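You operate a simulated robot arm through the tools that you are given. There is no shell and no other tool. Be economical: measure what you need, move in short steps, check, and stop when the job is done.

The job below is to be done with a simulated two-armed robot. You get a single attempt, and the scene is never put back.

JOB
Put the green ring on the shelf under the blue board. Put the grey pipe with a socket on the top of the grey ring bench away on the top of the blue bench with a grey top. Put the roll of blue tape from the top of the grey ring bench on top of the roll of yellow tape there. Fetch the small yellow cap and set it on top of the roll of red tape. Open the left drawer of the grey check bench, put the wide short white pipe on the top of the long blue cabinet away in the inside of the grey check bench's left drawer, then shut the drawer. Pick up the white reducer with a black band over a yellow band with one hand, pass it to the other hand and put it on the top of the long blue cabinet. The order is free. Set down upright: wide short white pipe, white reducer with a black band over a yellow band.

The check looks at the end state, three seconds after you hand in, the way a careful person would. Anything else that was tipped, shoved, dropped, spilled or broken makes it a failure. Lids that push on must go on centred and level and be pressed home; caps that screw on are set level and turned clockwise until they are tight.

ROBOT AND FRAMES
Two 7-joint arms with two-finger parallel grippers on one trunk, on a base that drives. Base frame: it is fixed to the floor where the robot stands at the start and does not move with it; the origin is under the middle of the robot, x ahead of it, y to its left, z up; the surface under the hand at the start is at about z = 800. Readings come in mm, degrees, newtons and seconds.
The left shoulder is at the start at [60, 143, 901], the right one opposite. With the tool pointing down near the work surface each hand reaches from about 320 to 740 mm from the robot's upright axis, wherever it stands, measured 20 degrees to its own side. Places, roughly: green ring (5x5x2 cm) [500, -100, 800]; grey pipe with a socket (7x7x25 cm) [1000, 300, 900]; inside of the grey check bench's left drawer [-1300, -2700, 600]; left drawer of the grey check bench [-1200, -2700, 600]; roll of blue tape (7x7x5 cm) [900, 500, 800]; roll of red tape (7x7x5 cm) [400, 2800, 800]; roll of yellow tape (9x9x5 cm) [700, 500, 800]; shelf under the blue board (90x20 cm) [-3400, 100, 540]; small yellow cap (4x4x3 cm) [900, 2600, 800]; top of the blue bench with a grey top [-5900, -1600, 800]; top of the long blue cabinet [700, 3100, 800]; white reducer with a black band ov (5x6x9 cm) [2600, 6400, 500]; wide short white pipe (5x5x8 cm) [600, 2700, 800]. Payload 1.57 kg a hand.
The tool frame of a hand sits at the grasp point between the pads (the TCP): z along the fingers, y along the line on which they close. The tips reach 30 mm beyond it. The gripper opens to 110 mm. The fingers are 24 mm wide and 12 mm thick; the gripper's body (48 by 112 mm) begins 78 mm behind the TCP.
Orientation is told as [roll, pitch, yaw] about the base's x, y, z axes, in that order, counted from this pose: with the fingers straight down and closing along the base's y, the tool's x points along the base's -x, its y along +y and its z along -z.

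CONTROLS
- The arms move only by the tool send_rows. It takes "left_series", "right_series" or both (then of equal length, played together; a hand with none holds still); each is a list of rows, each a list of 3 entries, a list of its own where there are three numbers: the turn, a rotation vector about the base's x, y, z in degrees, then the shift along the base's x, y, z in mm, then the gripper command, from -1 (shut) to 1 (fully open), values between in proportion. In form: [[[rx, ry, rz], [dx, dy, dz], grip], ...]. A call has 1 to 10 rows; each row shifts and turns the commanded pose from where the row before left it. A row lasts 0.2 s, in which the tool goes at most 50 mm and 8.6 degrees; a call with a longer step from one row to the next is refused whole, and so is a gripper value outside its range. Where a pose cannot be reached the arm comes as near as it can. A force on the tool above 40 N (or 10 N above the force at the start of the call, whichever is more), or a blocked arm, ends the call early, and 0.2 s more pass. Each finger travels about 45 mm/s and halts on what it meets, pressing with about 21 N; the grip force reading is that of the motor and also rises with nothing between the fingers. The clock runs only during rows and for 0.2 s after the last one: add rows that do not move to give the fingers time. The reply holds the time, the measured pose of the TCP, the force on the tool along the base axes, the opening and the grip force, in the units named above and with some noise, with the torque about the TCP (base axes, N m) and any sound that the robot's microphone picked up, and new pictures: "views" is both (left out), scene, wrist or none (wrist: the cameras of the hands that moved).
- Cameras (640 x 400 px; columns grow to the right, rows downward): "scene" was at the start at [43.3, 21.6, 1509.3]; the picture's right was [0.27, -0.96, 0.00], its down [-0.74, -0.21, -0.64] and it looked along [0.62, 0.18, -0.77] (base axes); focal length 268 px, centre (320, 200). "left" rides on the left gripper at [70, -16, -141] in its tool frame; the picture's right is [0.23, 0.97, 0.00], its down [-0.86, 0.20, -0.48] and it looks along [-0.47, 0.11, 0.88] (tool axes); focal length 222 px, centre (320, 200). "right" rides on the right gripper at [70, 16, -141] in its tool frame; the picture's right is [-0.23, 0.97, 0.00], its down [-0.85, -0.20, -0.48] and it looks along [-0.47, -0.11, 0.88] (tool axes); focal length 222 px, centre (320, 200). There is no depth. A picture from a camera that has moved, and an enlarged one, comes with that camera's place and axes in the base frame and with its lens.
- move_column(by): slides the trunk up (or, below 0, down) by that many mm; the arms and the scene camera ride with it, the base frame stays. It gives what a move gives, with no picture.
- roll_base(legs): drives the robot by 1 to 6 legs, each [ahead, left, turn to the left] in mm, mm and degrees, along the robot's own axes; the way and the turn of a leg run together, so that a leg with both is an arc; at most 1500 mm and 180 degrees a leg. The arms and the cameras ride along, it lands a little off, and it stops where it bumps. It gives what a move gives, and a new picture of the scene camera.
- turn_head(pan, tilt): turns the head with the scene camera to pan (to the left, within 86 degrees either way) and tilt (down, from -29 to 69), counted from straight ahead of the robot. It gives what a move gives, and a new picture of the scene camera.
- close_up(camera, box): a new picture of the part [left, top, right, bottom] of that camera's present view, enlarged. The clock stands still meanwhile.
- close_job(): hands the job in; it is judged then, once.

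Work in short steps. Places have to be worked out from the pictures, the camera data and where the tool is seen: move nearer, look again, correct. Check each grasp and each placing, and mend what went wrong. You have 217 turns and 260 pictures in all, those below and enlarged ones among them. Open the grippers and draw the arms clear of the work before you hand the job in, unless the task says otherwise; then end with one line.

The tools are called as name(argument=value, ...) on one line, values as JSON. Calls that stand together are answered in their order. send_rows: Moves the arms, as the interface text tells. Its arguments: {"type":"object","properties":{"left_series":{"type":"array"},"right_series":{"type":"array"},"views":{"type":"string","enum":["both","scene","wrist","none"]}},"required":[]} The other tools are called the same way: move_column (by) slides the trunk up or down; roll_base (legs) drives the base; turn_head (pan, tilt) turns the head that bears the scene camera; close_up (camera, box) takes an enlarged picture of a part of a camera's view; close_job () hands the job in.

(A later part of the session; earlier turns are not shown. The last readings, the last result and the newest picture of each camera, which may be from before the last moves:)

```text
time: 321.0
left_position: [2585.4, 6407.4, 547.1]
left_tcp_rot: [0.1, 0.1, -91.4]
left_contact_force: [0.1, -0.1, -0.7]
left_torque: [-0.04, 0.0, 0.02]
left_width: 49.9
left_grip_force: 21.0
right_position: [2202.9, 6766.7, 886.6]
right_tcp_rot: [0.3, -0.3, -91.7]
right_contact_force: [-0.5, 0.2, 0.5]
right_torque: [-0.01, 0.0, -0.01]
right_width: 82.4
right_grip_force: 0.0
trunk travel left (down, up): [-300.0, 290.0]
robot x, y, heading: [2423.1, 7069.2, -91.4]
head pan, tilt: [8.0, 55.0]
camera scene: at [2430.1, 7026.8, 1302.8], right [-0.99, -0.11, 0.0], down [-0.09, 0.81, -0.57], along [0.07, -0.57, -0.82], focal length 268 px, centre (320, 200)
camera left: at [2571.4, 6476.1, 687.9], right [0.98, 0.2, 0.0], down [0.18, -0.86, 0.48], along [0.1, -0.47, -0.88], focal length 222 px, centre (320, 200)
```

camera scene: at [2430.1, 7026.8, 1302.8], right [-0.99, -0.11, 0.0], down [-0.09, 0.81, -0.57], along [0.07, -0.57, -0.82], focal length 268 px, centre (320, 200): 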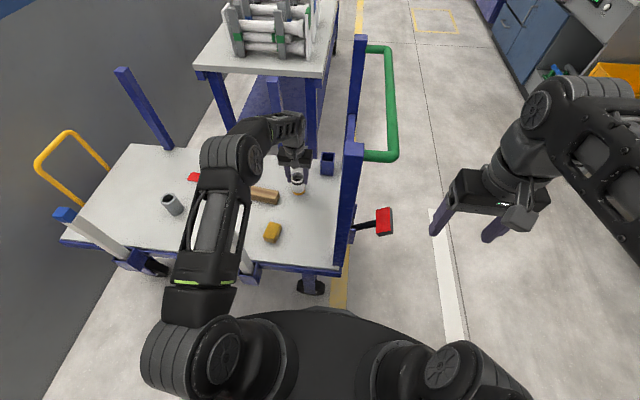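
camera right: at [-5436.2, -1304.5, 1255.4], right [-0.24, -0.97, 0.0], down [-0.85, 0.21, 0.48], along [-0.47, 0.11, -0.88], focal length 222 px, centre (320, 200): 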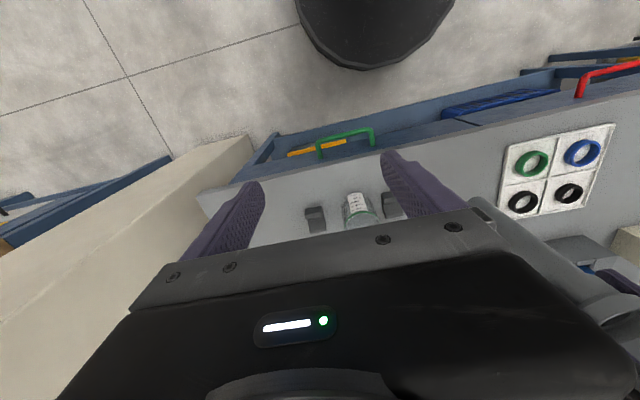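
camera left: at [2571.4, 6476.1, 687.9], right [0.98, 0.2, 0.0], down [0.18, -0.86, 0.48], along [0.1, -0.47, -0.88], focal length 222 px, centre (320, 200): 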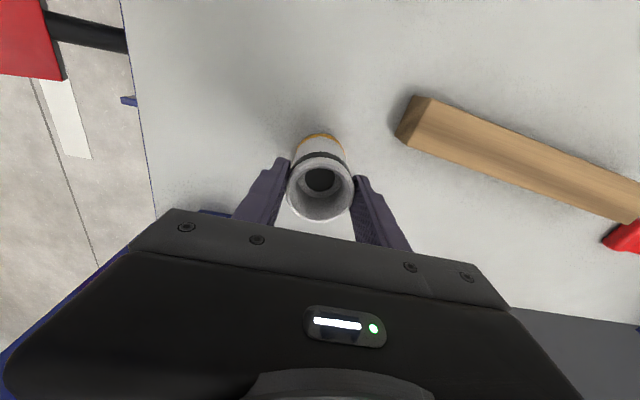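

Reducer held (50 mm). I lift it well clear, raise the trunk, retract, and back away from the cart.

send_rows(left_series=[[[0, 0, 0], [0, 0, 40], -1], [[0, 0, 0], [0, 0, 45], -1], [[0, 0, 0], [0, 0, 48], -1], [[0, 0, 0], [0, 0, 48], -1]], views="none")

move_column(by=200)

send_rows(left_series=[[[0, 0, 0], [-10, 40, 10], -1], [[0, 0, 0], [-10, 45, 10], -1], [[0, 0, 0], [-10, 45, 10], -1], [[0, 0, 0], [-10, 45, 10], -1], [[0, 0, 0], [-10, 45, 10], -1]], views="none")

roll_base(legs=[[-180, 0, 1.4], [0, -800, 0]])

```text
time: 322.0
left_position: [2584.8, 6407.5, 727.5]
left_tcp_rot: [0.1, 0.1, -91.4]
left_contact_force: [-0.5, 0.1, -1.6]
left_torque: [-0.03, 0.02, -0.01]
left_width: 50.1
left_grip_force: 20.3
right_position: [2203.8, 6767.8, 886.9]
right_tcp_rot: [0.2, -0.2, -91.7]
right_contact_force: [-0.3, -0.3, -1.0]
right_torque: [-0.01, 0.0, -0.01]
right_width: 82.6
right_grip_force: 0.1
trunk travel left (down, up): [-300.0, 290.0]
robot x, y, heading: [2427.0, 7066.3, -91.7]
head pan, tilt: [8.0, 55.0]
```

```text
time: 324.2
left_position: [2586.0, 6405.9, 927.1]
left_tcp_rot: [0.1, -0.1, -91.5]
left_contact_force: [0.3, -0.7, -1.3]
left_torque: [0.03, 0.01, -0.01]
left_width: 50.4
left_grip_force: 20.9
right_position: [2202.3, 6767.5, 1087.2]
right_tcp_rot: [0.2, -0.2, -91.7]
right_contact_force: [0.1, 0.2, 0.9]
right_torque: [-0.01, 0.01, 0.01]
right_width: 82.6
right_grip_force: 0.1
trunk travel left (down, up): [-500.0, 90.0]
robot x, y, heading: [2419.1, 7068.9, -91.3]
head pan, tilt: [8.0, 55.0]
```

```text
time: 325.4
left_position: [2533.3, 6628.3, 974.5]
left_tcp_rot: [0.1, 0.0, -91.4]
left_contact_force: [-0.1, 0.8, -1.0]
left_torque: [0.01, -0.01, 0.01]
left_width: 49.6
left_grip_force: 20.7
right_position: [2202.8, 6767.4, 1087.3]
right_tcp_rot: [0.2, -0.2, -91.7]
right_contact_force: [-1.0, 0.2, 0.8]
right_torque: [0.02, 0.0, 0.01]
right_width: 82.6
right_grip_force: 0.1
trunk travel left (down, up): [-500.0, 90.0]
robot x, y, heading: [2423.6, 7069.1, -91.3]
head pan, tilt: [8.0, 55.0]
```

```text
time: 330.8
left_position: [1742.4, 6819.6, 975.2]
left_tcp_rot: [0.1, 0.0, -90.8]
left_contact_force: [0.2, -0.5, -0.7]
left_torque: [-0.04, -0.02, 0.02]
left_width: 49.7
left_grip_force: 21.3
right_position: [1411.4, 6957.9, 1086.6]
right_tcp_rot: [0.2, -0.2, -91.2]
right_contact_force: [-0.9, 0.8, 0.1]
right_torque: [0.01, -0.01, -0.01]
right_width: 82.4
right_grip_force: 0.1
trunk travel left (down, up): [-500.0, 90.0]
robot x, y, heading: [1628.1, 7258.9, -90.8]
head pan, tilt: [8.0, 55.0]
camera scene: at [1635.7, 7219.1, 1502.8], right [-0.99, -0.12, 0.0], down [-0.1, 0.81, -0.57], along [0.07, -0.57, -0.82], focal length 268 px, centre (320, 200)
```

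scene: 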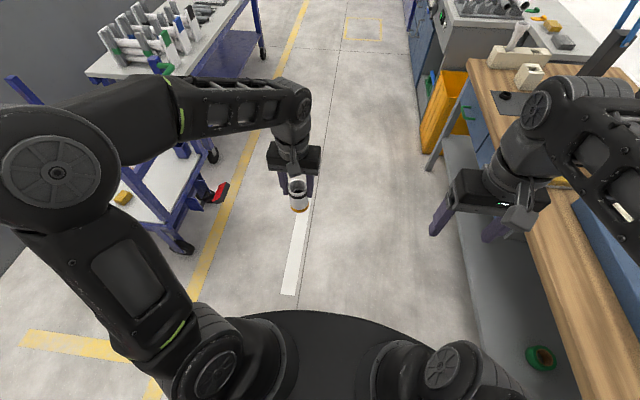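

In the open aisle now. For the hand-over I bring the left hand with the reducer ahead to [1660, 6700, 1000] while tilting the right hand 60° forward.

send_rows(left_series=[[[0, 0, 0], [-20, -30, 5], -1], [[0, 0, 0], [-20, -30, 5], -1], [[0, 0, 0], [-20, -30, 5], -1], [[0, 0, 0], [-22, -30, 10], -1], [[0, 0, 0], [0, 0, 0], -1], [[0, 0, 0], [0, 0, 0], -1], [[0, 0, 0], [0, 0, 0], -1], [[0, 0, 0], [0, 0, 0], -1]], right_series=[[[-8.5, 0, 0], [15, -10, -5], 1], [[-8.5, 0, 0], [15, -10, -15], 1], [[-8.5, 0, 0], [15, -10, -15], 1], [[-8.6, 0, 0], [15, -10, -15], 1], [[-8.6, 0, 0], [15, -10, -15], 1], [[-8.6, 0, 0], [15, -10, -15], 1], [[-8.6, 0, 0], [15, -10, -15], 1], [[0, 0, 0], [0, 0, 0], 1]], views="both")

```text
time: 332.6
left_position: [1661.6, 6697.4, 1001.5]
left_tcp_rot: [0.1, 0.0, -90.9]
left_contact_force: [0.2, 0.0, -1.0]
left_torque: [-0.03, -0.05, 0.01]
left_width: 49.8
left_grip_force: 20.5
right_position: [1556.0, 6817.4, 1064.4]
right_tcp_rot: [2.3, -60.0, -92.4]
right_contact_force: [-0.2, 0.6, -1.0]
right_torque: [0.01, -0.04, -0.02]
right_width: 110.3
right_grip_force: 0.0
right hand out of reach, approached as far as the arm can: row 4, 5, 6, 7
trunk travel left (down, up): [-500.0, 90.0]
robot x, y, heading: [1628.0, 7262.4, -91.0]
head pan, tilt: [8.0, 55.0]
camera scene: at [1635.4, 7219.2, 1502.8], right [-0.99, -0.12, 0.0], down [-0.1, 0.81, -0.57], along [0.07, -0.57, -0.82], focal length 268 px, centre (320, 200)
camera right: at [1574.4, 6975.4, 1073.3], right [0.97, -0.12, 0.22], down [-0.22, -0.01, 0.98], along [-0.12, -0.99, -0.04], focal length 222 px, centre (320, 200)
camera left: at [1646.7, 6766.2, 1142.0], right [0.98, 0.21, 0.0], down [0.18, -0.86, 0.48], along [0.1, -0.47, -0.88], focal length 222 px, centre (320, 200)
```

scene: 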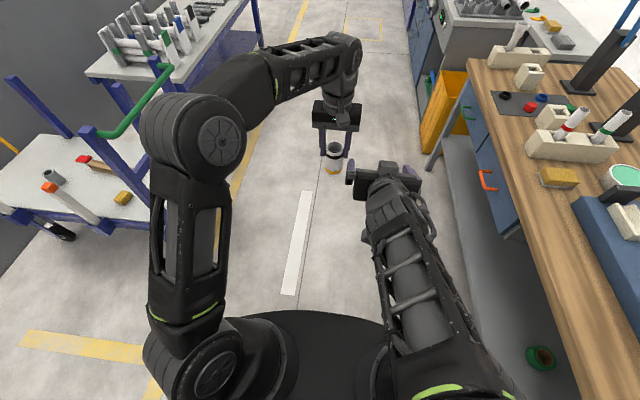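
right: 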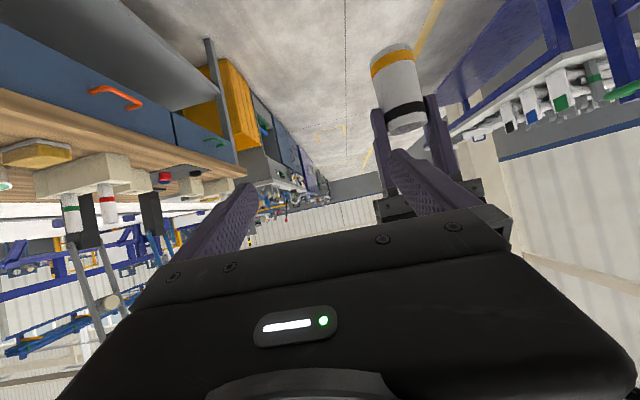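
left: 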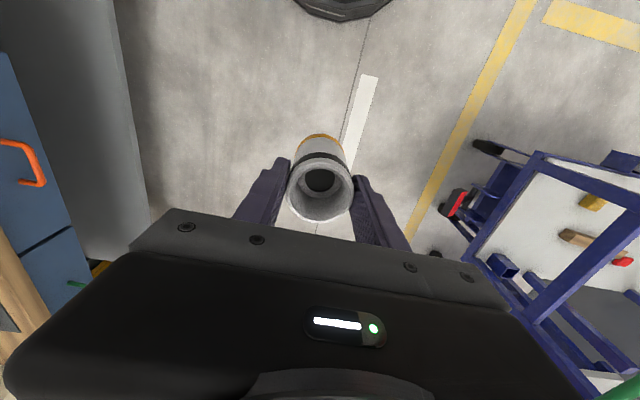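

Right hand tilt reached. I lower it to z≈944 behind the reducer and line up x.

send_rows(right_series=[[[0, 0, 0], [0, 0, -40], 1], [[0, 0, 0], [0, 0, -40], 1], [[0, 0, 0], [0, 0, -40], 1], [[0, 0, 0], [35, -2, 0], 1], [[0, 0, 0], [35, -2, 0], 1], [[0, 0, 0], [35, -2, 0], 1], [[0, 0, 0], [0, 0, 0], 1]], views="both")

```text
time: 333.3
left_position: [1663.2, 6698.5, 1000.9]
left_tcp_rot: [0.1, 0.2, -90.9]
left_contact_force: [0.2, -0.1, -1.7]
left_torque: [0.01, 0.0, 0.0]
left_width: 49.7
left_grip_force: 21.0
right_position: [1669.1, 6837.5, 1011.5]
right_tcp_rot: [19.4, -58.4, -94.2]
right_contact_force: [0.5, -0.8, 1.1]
right_torque: [0.03, -0.03, 0.03]
right_width: 110.1
right_grip_force: 0.1
right hand out of reach, approached as far as the arm can: row 1, 2, 3
trunk travel left (down, up): [-500.0, 90.0]
robot x, y, heading: [1630.3, 7260.1, -90.9]
head pan, tilt: [8.0, 55.0]
stopped in row 3 (right hand): the arm was blocked; the commanded pose is now the measured one
camera scene: at [1636.3, 7218.8, 1502.8], right [-0.99, -0.12, 0.0], down [-0.1, 0.81, -0.57], along [0.07, -0.57, -0.82], focal length 268 px, centre (320, 200)
camera right: at [1651.0, 6995.3, 1024.6], right [0.93, 0.09, 0.36], down [-0.36, -0.09, 0.93], along [0.12, -0.99, -0.06], focal length 222 px, centre (320, 200)
```

scene: 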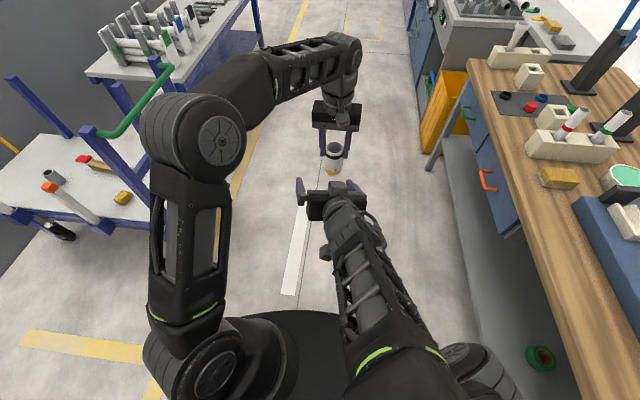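
right: 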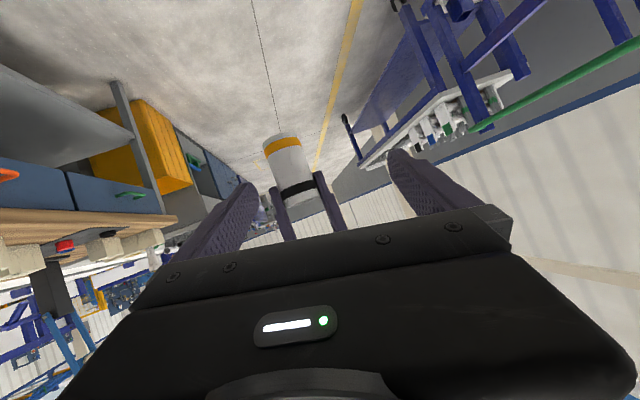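

The right arm folded too tightly. I move it back out with its orientation restored, and shift the left hand's holding point farther out and lower, to [1590, 6665, 930].

send_rows(right_series=[[[0, 3.3, -4.5], [-35, -5, 15], 1], [[0, 3.3, -4.5], [-35, -10, 15], 1], [[0, 3.4, -4.5], [-40, -15, 10], 1], [[0, 0, 0], [-30, -20, 0], 1], [[0, 0, 0], [-20, -20, 0], 1], [[0, 0, 0], [0, 0, 0], 1]], left_series=[[[0, 0, 0], [0, 0, 0], -1], [[0, 0, 0], [0, -10, 0], -1], [[0, 0, 0], [0, -10, 0], -1], [[0, 0, 0], [-25, -10, -25], -1], [[0, 0, 0], [-25, -5, -25], -1], [[0, 0, 0], [-23, 0, -21], -1]], views="both")

```text
time: 334.7
left_position: [1590.1, 6662.3, 931.8]
left_tcp_rot: [0.2, 0.0, -90.9]
left_contact_force: [0.0, 0.4, -0.7]
left_torque: [-0.01, 0.01, -0.02]
left_width: 50.1
left_grip_force: 21.2
right_position: [1507.9, 6766.9, 1051.4]
right_tcp_rot: [0.1, -59.0, -91.5]
right_contact_force: [0.3, -0.9, -0.8]
right_torque: [0.01, 0.0, -0.01]
right_width: 109.9
right_grip_force: 0.1
trunk travel left (down, up): [-500.0, 90.0]
robot x, y, heading: [1626.7, 7256.6, -90.6]
head pan, tilt: [8.0, 55.0]
camera scene: at [1635.8, 7218.9, 1502.8], right [-0.99, -0.12, 0.0], down [-0.1, 0.81, -0.57], along [0.07, -0.57, -0.82], focal length 268 px, centre (320, 200)
camera right: at [1527.8, 6923.7, 1063.9], right [0.97, -0.14, 0.2], down [-0.2, -0.03, 0.98], along [-0.13, -0.99, -0.05], focal length 222 px, centre (320, 200)
camera left: at [1574.5, 6730.3, 1072.8], right [0.98, 0.21, 0.0], down [0.19, -0.86, 0.48], along [0.1, -0.47, -0.88], focal length 222 px, centre (320, 200)
```

scene: 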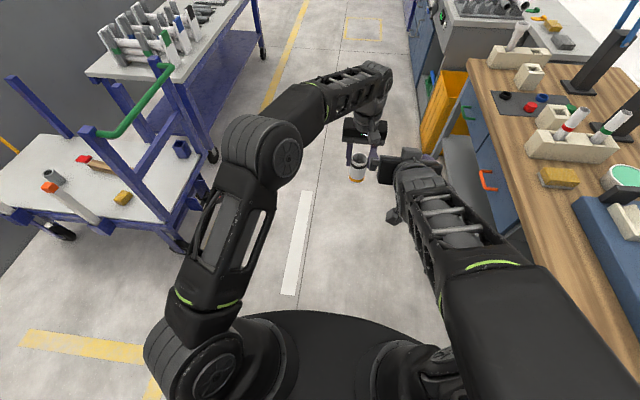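
right: 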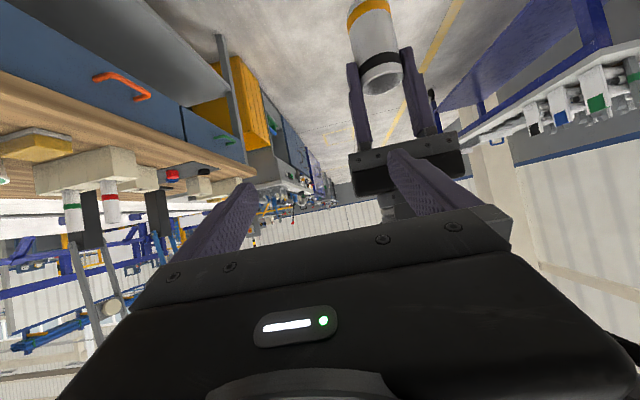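
left: 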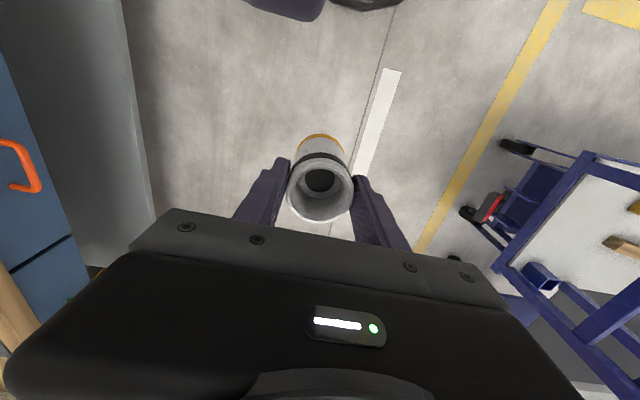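

Good poses now. I lower the right hand at x≈1508 to z≈875.

send_rows(right_series=[[[0, 0, 0], [0, 5, -44], 1], [[0, 0, 0], [0, 5, -44], 1], [[0, 0, 0], [0, 0, -44], 1], [[0, 0, 0], [0, 0, -44], 1], [[0, 0, 0], [0, 0, 0], 1]], views="both")

```text
time: 335.9
left_position: [1589.6, 6662.9, 933.0]
left_tcp_rot: [0.1, 0.1, -90.9]
left_contact_force: [-0.2, 0.2, -1.2]
left_torque: [0.0, -0.02, -0.01]
left_width: 49.5
left_grip_force: 21.3
right_position: [1514.1, 6762.7, 878.1]
right_tcp_rot: [0.1, -58.9, -91.6]
right_contact_force: [-0.3, -0.7, -0.2]
right_torque: [0.01, 0.03, 0.03]
right_width: 110.0
right_grip_force: 0.0
right hand out of reach, approached as far as the arm can: row 2
trunk travel left (down, up): [-500.0, 90.0]
robot x, y, heading: [1627.6, 7258.0, -91.0]
head pan, tilt: [8.0, 55.0]
camera scene: at [1635.8, 7219.0, 1502.8], right [-0.99, -0.12, 0.0], down [-0.1, 0.81, -0.57], along [0.07, -0.57, -0.82], focal length 268 px, centre (320, 200)
camera right: at [1536.1, 6920.0, 890.3], right [0.97, -0.14, 0.2], down [-0.2, -0.03, 0.98], along [-0.13, -0.99, -0.05], focal length 222 px, centre (320, 200)
```

scene: 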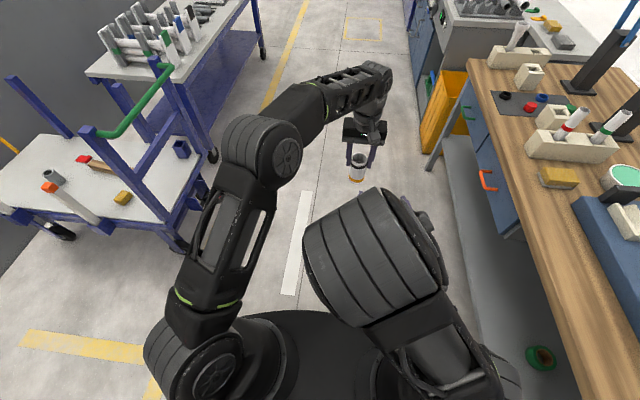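
right: 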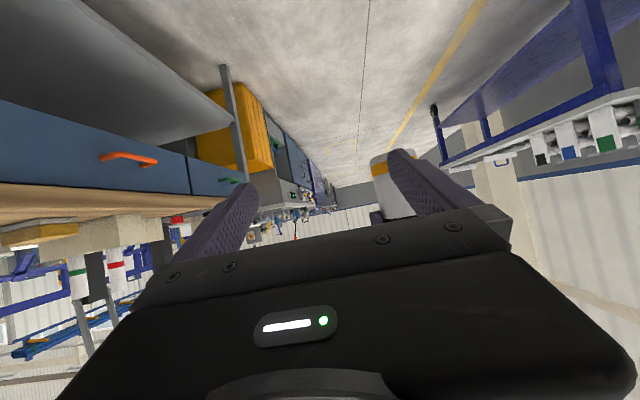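

Height right. I slide sideways to x≈1590 behind the reducer.

send_rows(right_series=[[[0, 0, 0], [26, 3, -1], 1], [[0, 0, 0], [26, 3, -1], 1], [[0, 0, 0], [24, 0, 0], 1], [[0, 0, 0], [0, 0, 0], 1]], views="both")

```text
time: 336.9
left_position: [1590.8, 6662.3, 932.8]
left_tcp_rot: [0.1, -0.1, -91.0]
left_contact_force: [0.5, 0.1, -0.8]
left_torque: [0.01, 0.0, -0.05]
left_width: 49.4
left_grip_force: 21.5
right_position: [1588.9, 6770.4, 876.5]
right_tcp_rot: [0.1, -59.0, -91.5]
right_contact_force: [0.4, -0.3, -0.3]
right_torque: [0.03, -0.01, 0.01]
right_width: 109.9
right_grip_force: 0.0
trunk travel left (down, up): [-500.0, 90.0]
robot x, y, heading: [1628.3, 7260.8, -90.9]
head pan, tilt: [8.0, 55.0]
camera scene: at [1636.2, 7218.9, 1502.8], right [-0.99, -0.12, 0.0], down [-0.1, 0.81, -0.57], along [0.07, -0.57, -0.82], focal length 268 px, centre (320, 200)
camera right: at [1609.5, 6927.2, 889.5], right [0.97, -0.14, 0.2], down [-0.2, -0.03, 0.98], along [-0.13, -0.99, -0.05], focal length 222 px, centre (320, 200)
```

scene: 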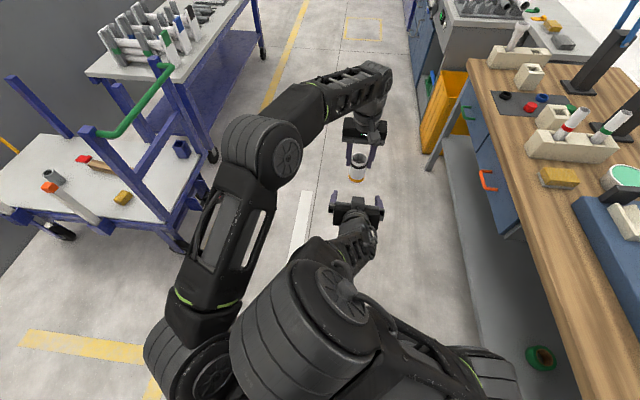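
right: 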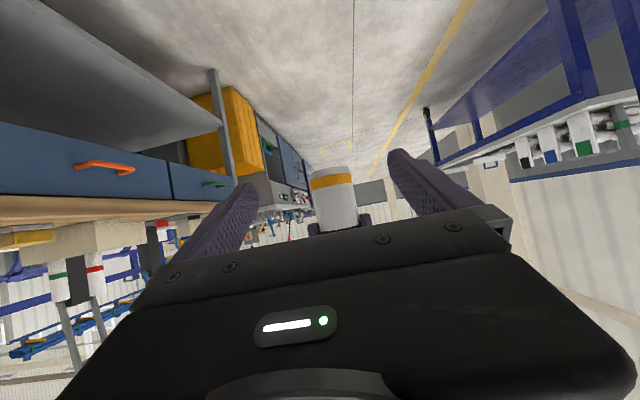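

Aligned. I advance along −y so the right fingers straddle the lower part.

send_rows(right_series=[[[0, 0, 0], [0, -35, 0], 1], [[0, 0, 0], [0, -35, 0], 1], [[0, 0, 0], [0, -36, 0], 1], [[0, 0, 0], [0, 0, 0], 1]], views="both")

close_up(camera="scene", box=[310, 110, 410, 210])

```text
time: 337.9
left_position: [1590.5, 6663.2, 931.1]
left_tcp_rot: [0.1, 0.0, -90.9]
left_contact_force: [0.0, 0.0, -1.0]
left_torque: [-0.01, -0.01, 0.01]
left_width: 50.0
left_grip_force: 21.2
right_position: [1590.4, 6661.3, 879.4]
right_tcp_rot: [0.1, -59.0, -91.4]
right_contact_force: [0.1, -0.2, -0.6]
right_torque: [0.01, -0.02, -0.01]
right_width: 109.9
right_grip_force: 0.1
trunk travel left (down, up): [-500.0, 90.0]
robot x, y, heading: [1625.0, 7258.5, -91.0]
head pan, tilt: [8.0, 55.0]
camera scene: at [1636.3, 7219.2, 1502.8], right [-0.99, -0.12, 0.0], down [-0.1, 0.81, -0.57], along [0.07, -0.57, -0.82], focal length 268 px, centre (320, 200)
camera right: at [1610.6, 6819.0, 890.7], right [0.97, -0.14, 0.2], down [-0.2, -0.03, 0.98], along [-0.13, -0.99, -0.05], focal length 222 px, centre (320, 200)
```

scene: 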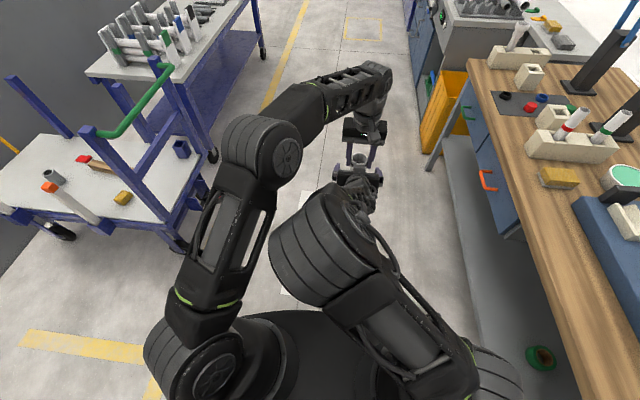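
right: 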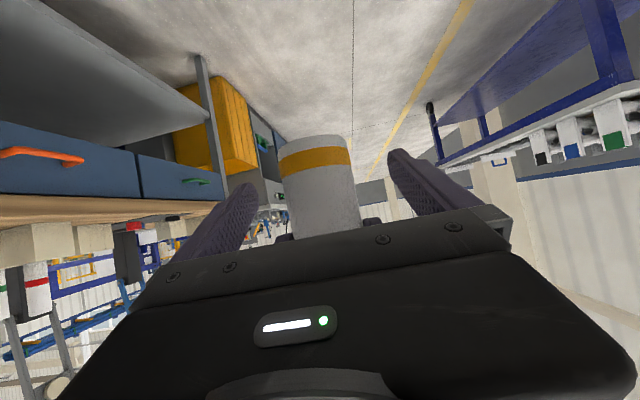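

```text
4.00 times, centred on (360, 160) of scene
camera zoom: at [1636.3, 7219.2, 1502.8], right [-0.99, -0.12, 0.0], down [-0.1, 0.81, -0.57], along [0.07, -0.57, -0.82], focal length 1071 px, centre (160, 360)
```

zoom: 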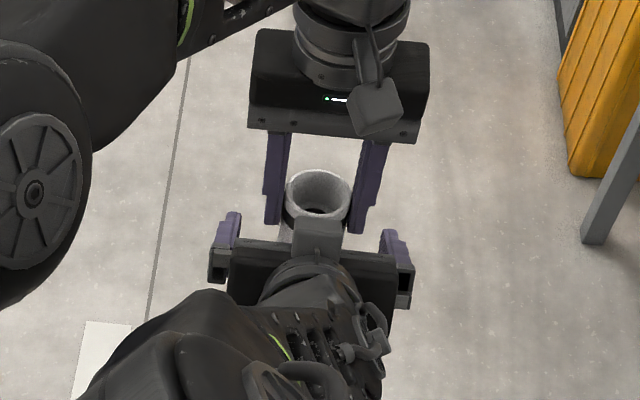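

Fingers straddle it centrally. I lower 5 mm to stay clear of the left tips, then close the right gripper.

send_rows(right_series=[[[0, 0, 0], [0, 0, -5], 1], [[0, 0, 0], [0, 0, 0], 0.5], [[0, 0, 0], [0, 0, 0], 0], [[0, 0, 0], [0, 0, 0], -0.5], [[0, 0, 0], [0, 0, 0], -1], [[0, 0, 0], [0, 0, 0], -1], [[0, 0, 0], [0, 0, 0], -1]], views="wrist")

```text
time: 339.5
left_position: [1589.8, 6662.5, 931.8]
left_tcp_rot: [0.0, -0.1, -90.9]
left_contact_force: [-1.9, -0.7, -0.7]
left_torque: [-0.01, 0.1, -0.16]
left_width: 49.7
left_grip_force: 21.0
right_position: [1590.2, 6662.6, 871.8]
right_tcp_rot: [-0.1, -59.0, -91.4]
right_contact_force: [1.7, 0.4, 0.4]
right_torque: [-0.01, -0.04, 0.15]
right_width: 49.3
right_grip_force: 20.7
trunk travel left (down, up): [-500.0, 90.0]
robot x, y, heading: [1625.0, 7257.6, -90.8]
head pan, tilt: [8.0, 55.0]
camera right: at [1610.5, 6820.0, 884.3], right [0.97, -0.14, 0.2], down [-0.2, -0.03, 0.98], along [-0.13, -0.99, -0.05], focal length 222 px, centre (320, 200)
```

right: 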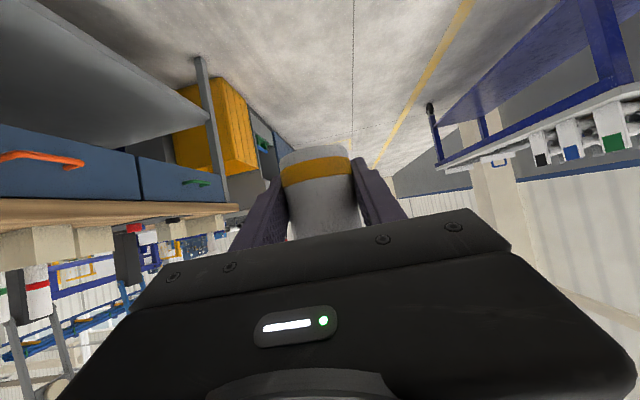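

Both hands hold it gently. I open the left and raise it straight up.

send_rows(left_series=[[[0, 0, 0], [0, 0, 0], -0.3], [[0, 0, 0], [0, 0, 0], 0.2], [[0, 0, 0], [0, 0, 0], 0.5], [[0, 0, 0], [0, 0, 0], 0.5], [[0, 0, 0], [0, 0, 25], 0.5], [[0, 0, 0], [5, 0, 40], 0.5], [[0, 0, 0], [30, 0, 30], 0.5], [[0, 0, 0], [45, 10, 0], 0.5], [[0, 0, 0], [45, 10, 0], 0.5]], views="wrist")

close_up(camera="right", box=[0, 0, 640, 400])

```text
time: 341.5
left_position: [1690.4, 6681.4, 984.5]
left_tcp_rot: [0.1, -0.1, -90.9]
left_contact_force: [-0.3, 0.2, 0.6]
left_torque: [-0.03, 0.03, 0.0]
left_width: 82.3
left_grip_force: 0.1
left hand out of reach, approached as far as the arm can: row 6, 7
right_position: [1589.4, 6662.5, 872.6]
right_tcp_rot: [0.0, -59.0, -91.4]
right_contact_force: [0.4, 0.4, 0.1]
right_torque: [-0.01, 0.02, 0.01]
right_width: 49.5
right_grip_force: 21.2
trunk travel left (down, up): [-500.0, 90.0]
robot x, y, heading: [1629.8, 7262.1, -91.0]
head pan, tilt: [8.0, 55.0]
camera left: at [1674.4, 6749.9, 1125.7], right [0.98, 0.21, 0.0], down [0.19, -0.86, 0.48], along [0.1, -0.47, -0.88], focal length 222 px, centre (320, 200)
```

left: 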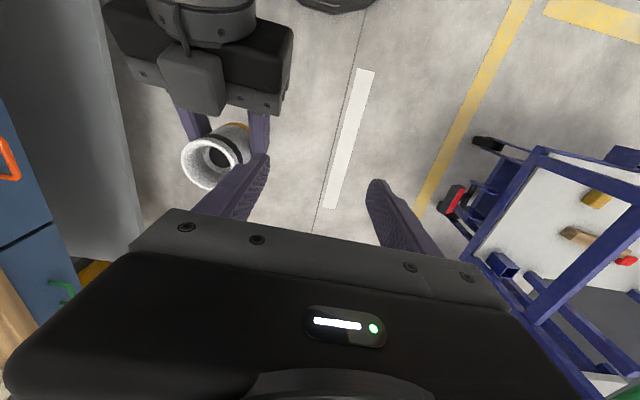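

```text
1.00 times, centred on (320, 200) of right (not enlarged: the box is as wide or as high as the picture)
camera zoom: at [1610.6, 6820.1, 884.3], right [0.97, -0.14, 0.19], down [-0.2, -0.03, 0.98], along [-0.13, -0.99, -0.05], focal length 222 px, centre (320, 200)
```

zoom: 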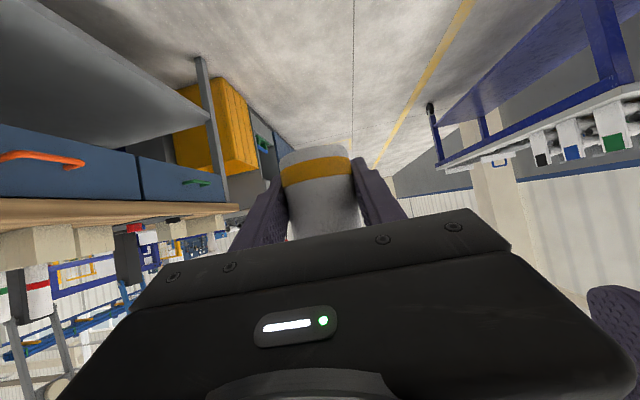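

Hand-over succeeded; the right hand holds the reducer upright. I tuck the left hand, raise the trunk, and drive back down the aisle toward the cabinet's near end.

send_rows(left_series=[[[0, 0, 0], [20, 40, 10], 0.5], [[0, 0, 0], [20, 40, 10], 0.5], [[0, 0, 0], [20, 40, 10], 0.5], [[0, 0, 0], [20, 40, 10], 0.5], [[0, 0, 0], [20, 30, 10], 0.5]], views="none")

move_column(by=89)

roll_base(legs=[[1500, 0, 1], [1400, 0, 0]])

```text
time: 342.7
left_position: [1790.8, 6876.0, 1030.8]
left_tcp_rot: [0.2, 0.1, -90.9]
left_contact_force: [-0.5, -0.7, 0.8]
left_torque: [0.0, 0.03, -0.04]
left_width: 82.4
left_grip_force: 0.1
right_position: [1589.4, 6662.0, 871.4]
right_tcp_rot: [-0.1, -58.9, -91.5]
right_contact_force: [-0.5, 0.4, -0.3]
right_torque: [0.03, 0.01, -0.02]
right_width: 49.2
right_grip_force: 21.2
trunk travel left (down, up): [-500.0, 90.0]
robot x, y, heading: [1627.3, 7261.8, -91.1]
head pan, tilt: [8.0, 55.0]
```

```text
time: 343.9
left_position: [1789.4, 6873.8, 1119.0]
left_tcp_rot: [0.2, 0.0, -90.9]
left_contact_force: [-0.4, 0.1, -1.0]
left_torque: [-0.02, -0.02, 0.01]
left_width: 82.6
left_grip_force: 0.0
right_position: [1588.8, 6663.0, 960.8]
right_tcp_rot: [0.0, -59.0, -91.4]
right_contact_force: [0.0, -0.7, -0.2]
right_torque: [0.0, 0.0, -0.03]
right_width: 49.4
right_grip_force: 21.0
trunk travel left (down, up): [-589.0, 1.0]
robot x, y, heading: [1625.6, 7260.3, -90.8]
head pan, tilt: [8.0, 55.0]
```

```text
time: 357.9
left_position: [1722.3, 3970.9, 1118.7]
left_tcp_rot: [0.2, 0.0, -90.8]
left_contact_force: [-1.0, -0.6, -0.1]
left_torque: [-0.01, -0.03, -0.03]
left_width: 82.6
left_grip_force: 0.1
right_position: [1523.1, 3759.2, 961.2]
right_tcp_rot: [0.0, -59.0, -91.2]
right_contact_force: [-0.4, -0.1, -0.7]
right_torque: [0.0, -0.02, 0.0]
right_width: 49.6
right_grip_force: 21.0
trunk travel left (down, up): [-589.0, 1.0]
robot x, y, heading: [1559.2, 4356.1, -90.7]
head pan, tilt: [8.0, 55.0]
camera scene: at [1567.3, 4315.8, 1591.8], right [-0.99, -0.13, 0.0], down [-0.1, 0.81, -0.57], along [0.07, -0.57, -0.82], focal length 268 px, centre (320, 200)
```

scene: 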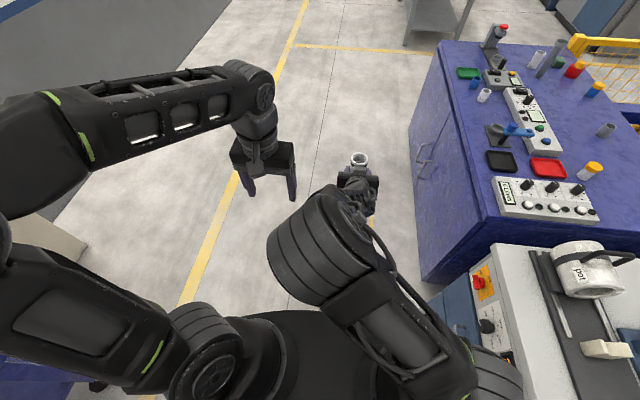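

Clear so far. I continue to y≈1700, shift to x≈960, and turn to face the cabinet end.

roll_base(legs=[[1500, 60, 0.7], [1150, 0, 0], [0, -640, 0], [0, 0, 180]])

turn_head(pan=-5, tilt=40)

```text
refused: leg 1 is longer than a leg can be; nothing moved
```

```text
time: 358.7
left_position: [1722.0, 3972.1, 1119.8]
left_tcp_rot: [0.1, 0.1, -90.6]
left_contact_force: [0.1, 0.8, -0.5]
left_torque: [0.0, 0.0, -0.05]
left_width: 82.3
left_grip_force: 0.1
right_position: [1522.8, 3759.5, 960.2]
right_tcp_rot: [0.1, -58.9, -91.2]
right_contact_force: [0.1, -0.4, -0.8]
right_torque: [-0.01, -0.05, -0.02]
right_width: 49.6
right_grip_force: 21.0
trunk travel left (down, up): [-589.0, 1.0]
robot x, y, heading: [1561.0, 4361.1, -90.6]
head pan, tilt: [-5.0, 40.0]
camera scene: at [1549.8, 4303.1, 1612.4], right [-1.0, 0.1, 0.0], down [0.06, 0.64, -0.77], along [-0.08, -0.76, -0.64], focal length 268 px, centre (320, 200)
```

scene: 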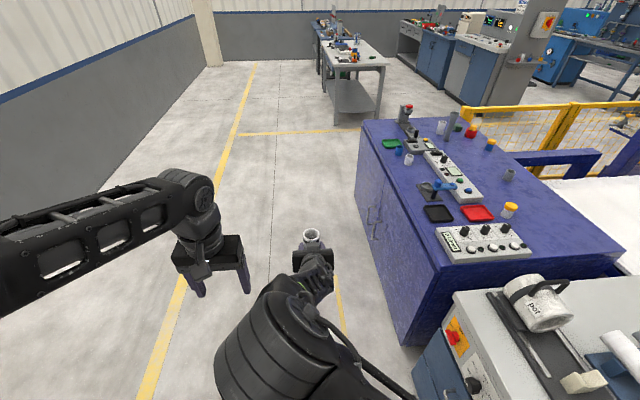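

close_up(camera="scene", box=[380, 90, 540, 190])

roll_base(legs=[[1490, 60, 0.7], [1150, 0, 0], [0, -640, 0], [0, 0, 180]])

```text
4.00 times, centred on (460, 140) of scene
camera zoom: at [1549.8, 4303.1, 1612.4], right [-1.0, 0.1, 0.0], down [0.06, 0.64, -0.77], along [-0.08, -0.76, -0.64], focal length 1071 px, centre (-240, 440)
```

zoom: 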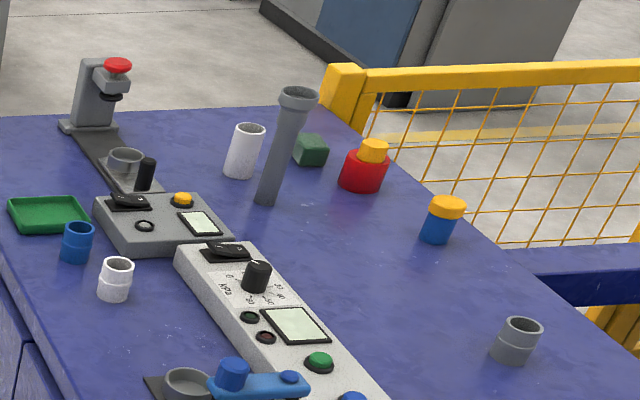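

```text
time: 381.7
left_position: [803.9, 2180.7, 1119.8]
left_tcp_rot: [0.1, 0.0, 87.7]
left_contact_force: [-0.9, 0.6, -0.1]
left_torque: [0.0, 0.0, 0.02]
left_width: 82.6
left_grip_force: 0.1
right_position: [1007.9, 2387.7, 960.5]
right_tcp_rot: [0.0, -59.0, 87.2]
right_contact_force: [-0.1, 0.3, -1.0]
right_torque: [0.0, -0.03, 0.02]
right_width: 49.6
right_grip_force: 20.9
trunk travel left (down, up): [-589.0, 1.0]
robot x, y, heading: [959.4, 1789.9, 87.6]
head pan, tilt: [-5.0, 40.0]
camera scene: at [964.4, 1845.9, 1612.5], right [0.99, -0.13, 0.0], down [-0.08, -0.64, -0.77], along [0.1, 0.76, -0.64], focal length 268 px, centre (320, 200)
```

scene: 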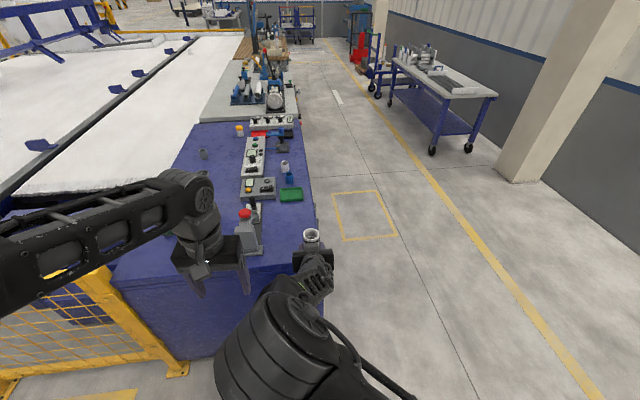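

The cap sits level on the red tape. I roll so the reducer comes above about [950, 2570], the free corner of the cabinet top.

roll_base(legs=[[0, 35, 2.4], [180, 0, 0]])

turn_head(pan=0, tilt=52)

```text
time: 383.6
left_position: [751.4, 2354.4, 1118.7]
left_tcp_rot: [0.0, 0.2, 90.3]
left_contact_force: [-0.3, 0.4, -0.4]
left_torque: [-0.02, -0.01, 0.01]
left_width: 82.4
left_grip_force: 0.1
right_position: [946.7, 2569.6, 960.4]
right_tcp_rot: [0.0, -58.8, 89.7]
right_contact_force: [0.6, 0.6, -1.9]
right_torque: [0.01, -0.04, -0.01]
right_width: 49.4
right_grip_force: 20.7
trunk travel left (down, up): [-589.0, 1.0]
robot x, y, heading: [919.2, 1972.3, 90.3]
head pan, tilt: [-5.0, 40.0]
camera scene: at [926.1, 2027.3, 1612.4], right [1.0, -0.08, 0.0], down [-0.05, -0.64, -0.77], along [0.06, 0.76, -0.64], focal length 268 px, centre (320, 200)
```

scene: 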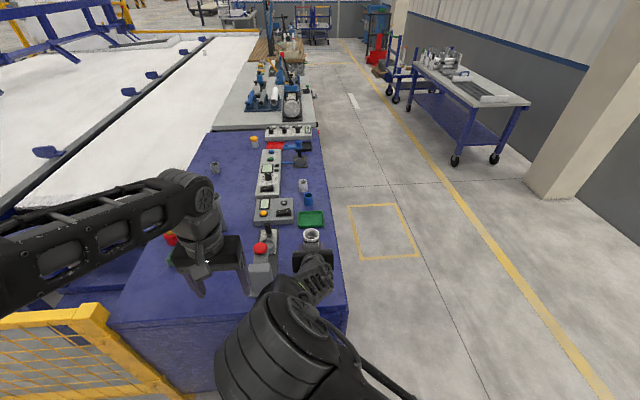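

```text
time: 384.4
left_position: [750.5, 2353.1, 1119.3]
left_tcp_rot: [0.1, 0.0, 90.4]
left_contact_force: [-1.2, 0.0, -0.6]
left_torque: [-0.03, 0.01, 0.0]
left_width: 82.7
left_grip_force: 0.1
right_position: [947.0, 2569.1, 961.3]
right_tcp_rot: [-0.1, -59.0, 89.7]
right_contact_force: [0.1, 0.6, -0.8]
right_torque: [-0.02, -0.01, 0.03]
right_width: 49.5
right_grip_force: 20.7
trunk travel left (down, up): [-589.0, 1.0]
robot x, y, heading: [922.0, 1973.7, 90.2]
head pan, tilt: [0.0, 52.0]
camera scene: at [918.7, 2016.0, 1595.7], right [1.0, 0.0, 0.0], down [0.0, -0.79, -0.62], along [0.0, 0.62, -0.79], focal length 268 px, centre (320, 200)
```

scene: 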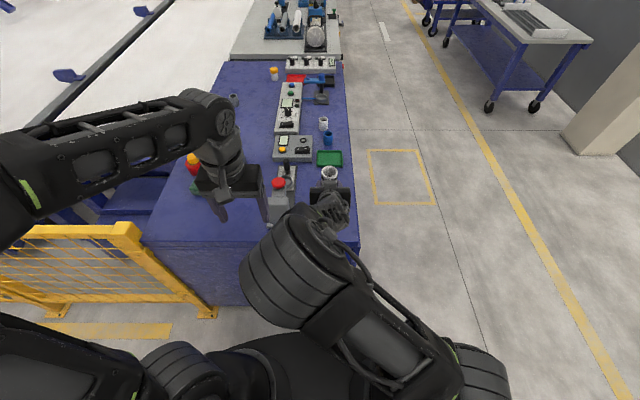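

I lower with the trunk 118 mm, then view before the last bit.

move_column(by=-118)

close_up(camera="right", box=[0, 0, 640, 400])

close_up(camera="scene", box=[240, 120, 400, 260])

```text
time: 385.9
left_position: [750.0, 2352.1, 1000.5]
left_tcp_rot: [0.0, 0.0, 90.3]
left_contact_force: [0.0, 0.0, -0.2]
left_torque: [0.0, 0.02, 0.02]
left_width: 82.4
left_grip_force: 0.0
right_position: [945.9, 2568.4, 842.8]
right_tcp_rot: [0.1, -59.0, 89.7]
right_contact_force: [0.5, 0.0, -1.0]
right_torque: [-0.01, -0.02, 0.0]
right_width: 49.3
right_grip_force: 20.8
trunk travel left (down, up): [-471.0, 119.0]
robot x, y, heading: [920.7, 1972.3, 89.9]
head pan, tilt: [0.0, 52.0]
```

```text
1.00 times, centred on (320, 200) of right (not enlarged: the box is as wide or as high as the picture)
camera zoom: at [929.5, 2411.8, 855.4], right [-0.97, 0.12, 0.2], down [0.2, 0.03, 0.98], along [0.11, 0.99, -0.05], focal length 222 px, centre (320, 200)
```

zoom: 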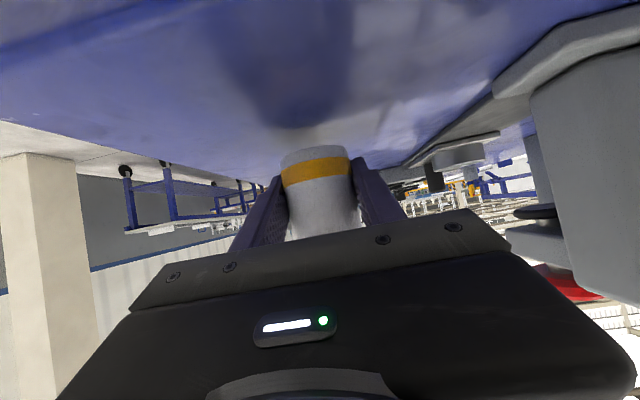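

```text
2.86 times, centred on (320, 190) of scene
camera zoom: at [918.7, 2015.9, 1477.7], right [1.0, 0.0, 0.0], down [0.0, -0.79, -0.62], along [0.0, 0.62, -0.79], focal length 765 px, centre (320, 229)
```

zoom: 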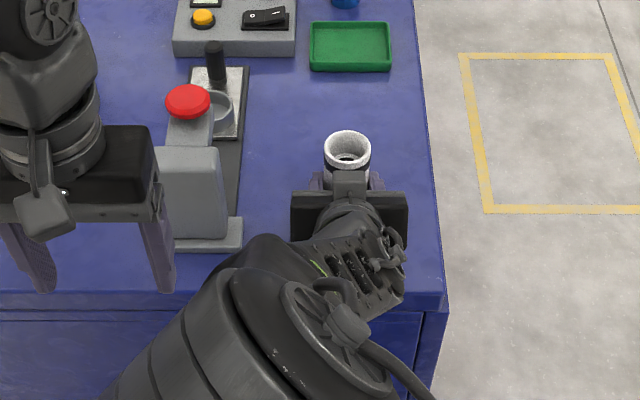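

Clear spot, reducer upright. I lower in small steps to contact.

send_rows(right_series=[[[0, 0, 0], [0, 0, -7], -1], [[0, 0, 0], [0, 0, -4], -1], [[0, 0, 0], [0, 0, 0], -1]], views="none")

send_rows(right_series=[[[0, 0, 0], [0, 0, -3], -1], [[0, 0, 0], [0, 0, 0], -1]], views="none")

```text
time: 386.7
left_position: [751.7, 2352.9, 1001.3]
left_tcp_rot: [0.1, -0.1, 90.2]
left_contact_force: [-0.5, -0.7, -0.8]
left_torque: [-0.04, 0.01, -0.01]
left_width: 82.4
left_grip_force: 0.0
right_position: [945.4, 2569.0, 831.5]
right_tcp_rot: [-0.1, -59.0, 89.7]
right_contact_force: [-0.9, 0.2, -1.6]
right_torque: [0.0, -0.01, 0.01]
right_width: 49.3
right_grip_force: 21.3
trunk travel left (down, up): [-471.0, 119.0]
robot x, y, heading: [916.6, 1966.9, 90.2]
head pan, tilt: [0.0, 52.0]
```

```text
time: 387.3
left_position: [750.8, 2353.1, 1001.9]
left_tcp_rot: [0.2, 0.0, 90.2]
left_contact_force: [-0.7, 0.8, 0.9]
left_torque: [0.0, 0.03, 0.01]
left_width: 82.5
left_grip_force: 0.0
right_position: [945.2, 2568.6, 829.5]
right_tcp_rot: [0.1, -59.0, 89.7]
right_contact_force: [-0.3, 0.4, -0.6]
right_torque: [-0.02, -0.01, -0.01]
right_width: 49.4
right_grip_force: 20.9
trunk travel left (down, up): [-471.0, 119.0]
robot x, y, heading: [919.0, 1976.2, 90.2]
head pan, tilt: [0.0, 52.0]
```

send_rows(right_series=[[[0, 0, 0], [0, 0, -2], -1], [[0, 0, 0], [0, 0, 0], -1]], views="none")

send_rows(right_series=[[[0, 0, 0], [0, 0, -2], -1], [[0, 0, 0], [0, 0, 0], -1]], views="wrist")

```text
time: 387.9
left_position: [750.1, 2353.8, 1002.1]
left_tcp_rot: [0.2, 0.0, 90.2]
left_contact_force: [-0.2, -0.2, 0.2]
left_torque: [0.01, -0.04, 0.03]
left_width: 82.7
left_grip_force: 0.0
right_position: [945.8, 2569.4, 827.2]
right_tcp_rot: [0.1, -59.0, 89.7]
right_contact_force: [0.8, 0.3, 1.6]
right_torque: [0.05, -0.03, 0.01]
right_width: 49.5
right_grip_force: 20.7
trunk travel left (down, up): [-471.0, 119.0]
robot x, y, heading: [918.3, 1970.2, 90.1]
head pan, tilt: [0.0, 52.0]
```

```text
time: 388.5
left_position: [751.8, 2352.0, 1001.3]
left_tcp_rot: [0.2, 0.0, 90.2]
left_contact_force: [0.7, -0.4, -0.2]
left_torque: [-0.05, 0.02, -0.02]
left_width: 82.6
left_grip_force: 0.0
right_position: [945.6, 2569.0, 826.9]
right_tcp_rot: [0.3, -59.2, 89.5]
right_contact_force: [3.6, 1.0, 17.3]
right_torque: [-0.12, -0.11, 0.02]
right_width: 49.6
right_grip_force: 21.4
trunk travel left (down, up): [-471.0, 119.0]
robot x, y, heading: [918.5, 1969.5, 90.0]
head pan, tilt: [0.0, 52.0]
camera right: at [929.2, 2412.4, 839.0], right [-0.97, 0.12, 0.2], down [0.2, 0.02, 0.98], along [0.11, 0.99, -0.05], focal length 222 px, centre (320, 200)
```

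right: 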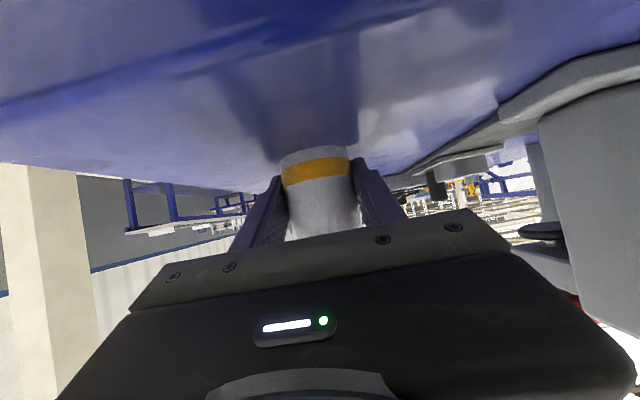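

Contact. I ease up 2 mm, open, and back the hand straight out.

send_rows(right_series=[[[0, 0, 0], [0, 0, 2], -0.4], [[0, 0, 0], [0, 0, 0], 0], [[0, 0, 0], [0, 0, 0], 0.4], [[0, 0, 0], [0, 0, 0], 0.8], [[0, 0, 0], [0, 0, 0], 0.8], [[0, 0, 0], [0, -20, 5], 0.8], [[0, 0, 0], [0, -30, 15], 0.8], [[0, 0, 0], [0, -35, 20], 0.8], [[0, 0, 0], [0, -20, 35], 0.8]], views="both")

```text
time: 390.7
left_position: [750.8, 2351.3, 1001.0]
left_tcp_rot: [0.0, 0.1, 90.3]
left_contact_force: [0.2, -0.5, -0.8]
left_torque: [-0.03, -0.01, -0.02]
left_width: 82.3
left_grip_force: 0.1
right_position: [977.6, 2470.5, 896.8]
right_tcp_rot: [-2.6, -58.5, 88.5]
right_contact_force: [-0.3, -0.6, -0.1]
right_torque: [-0.01, -0.01, -0.01]
right_width: 98.9
right_grip_force: 0.0
trunk travel left (down, up): [-471.0, 119.0]
robot x, y, heading: [922.1, 1968.6, 90.3]
head pan, tilt: [0.0, 52.0]
stopped in row 9 (right hand): the arm was blocked; the commanded pose is now the measured one
camera scene: at [918.5, 2015.5, 1477.7], right [1.0, 0.0, 0.0], down [0.0, -0.79, -0.62], along [0.0, 0.62, -0.79], focal length 268 px, centre (320, 200)
camera right: at [950.8, 2315.2, 909.2], right [-0.97, 0.18, 0.17], down [0.18, 0.03, 0.98], along [0.17, 0.98, -0.06], focal length 222 px, centre (320, 200)
```

scene: 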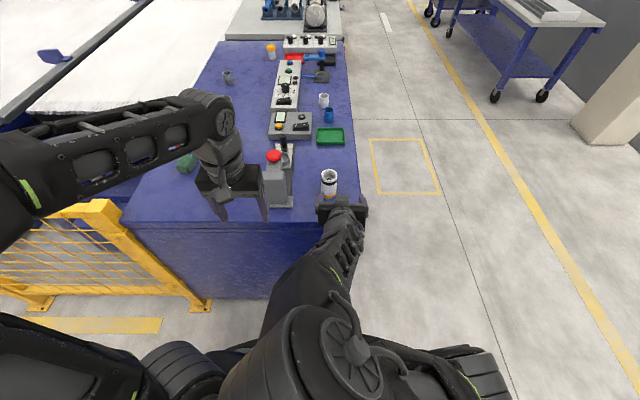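
right: 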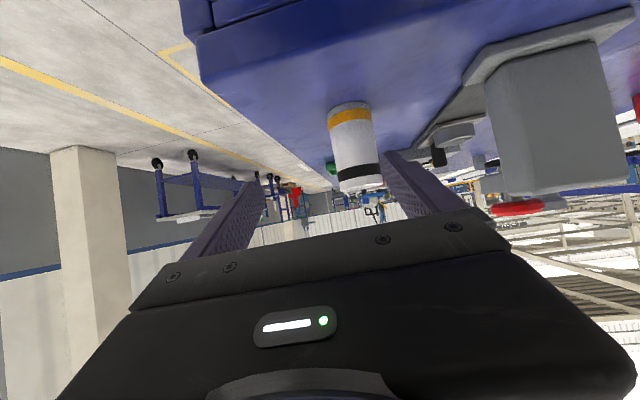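

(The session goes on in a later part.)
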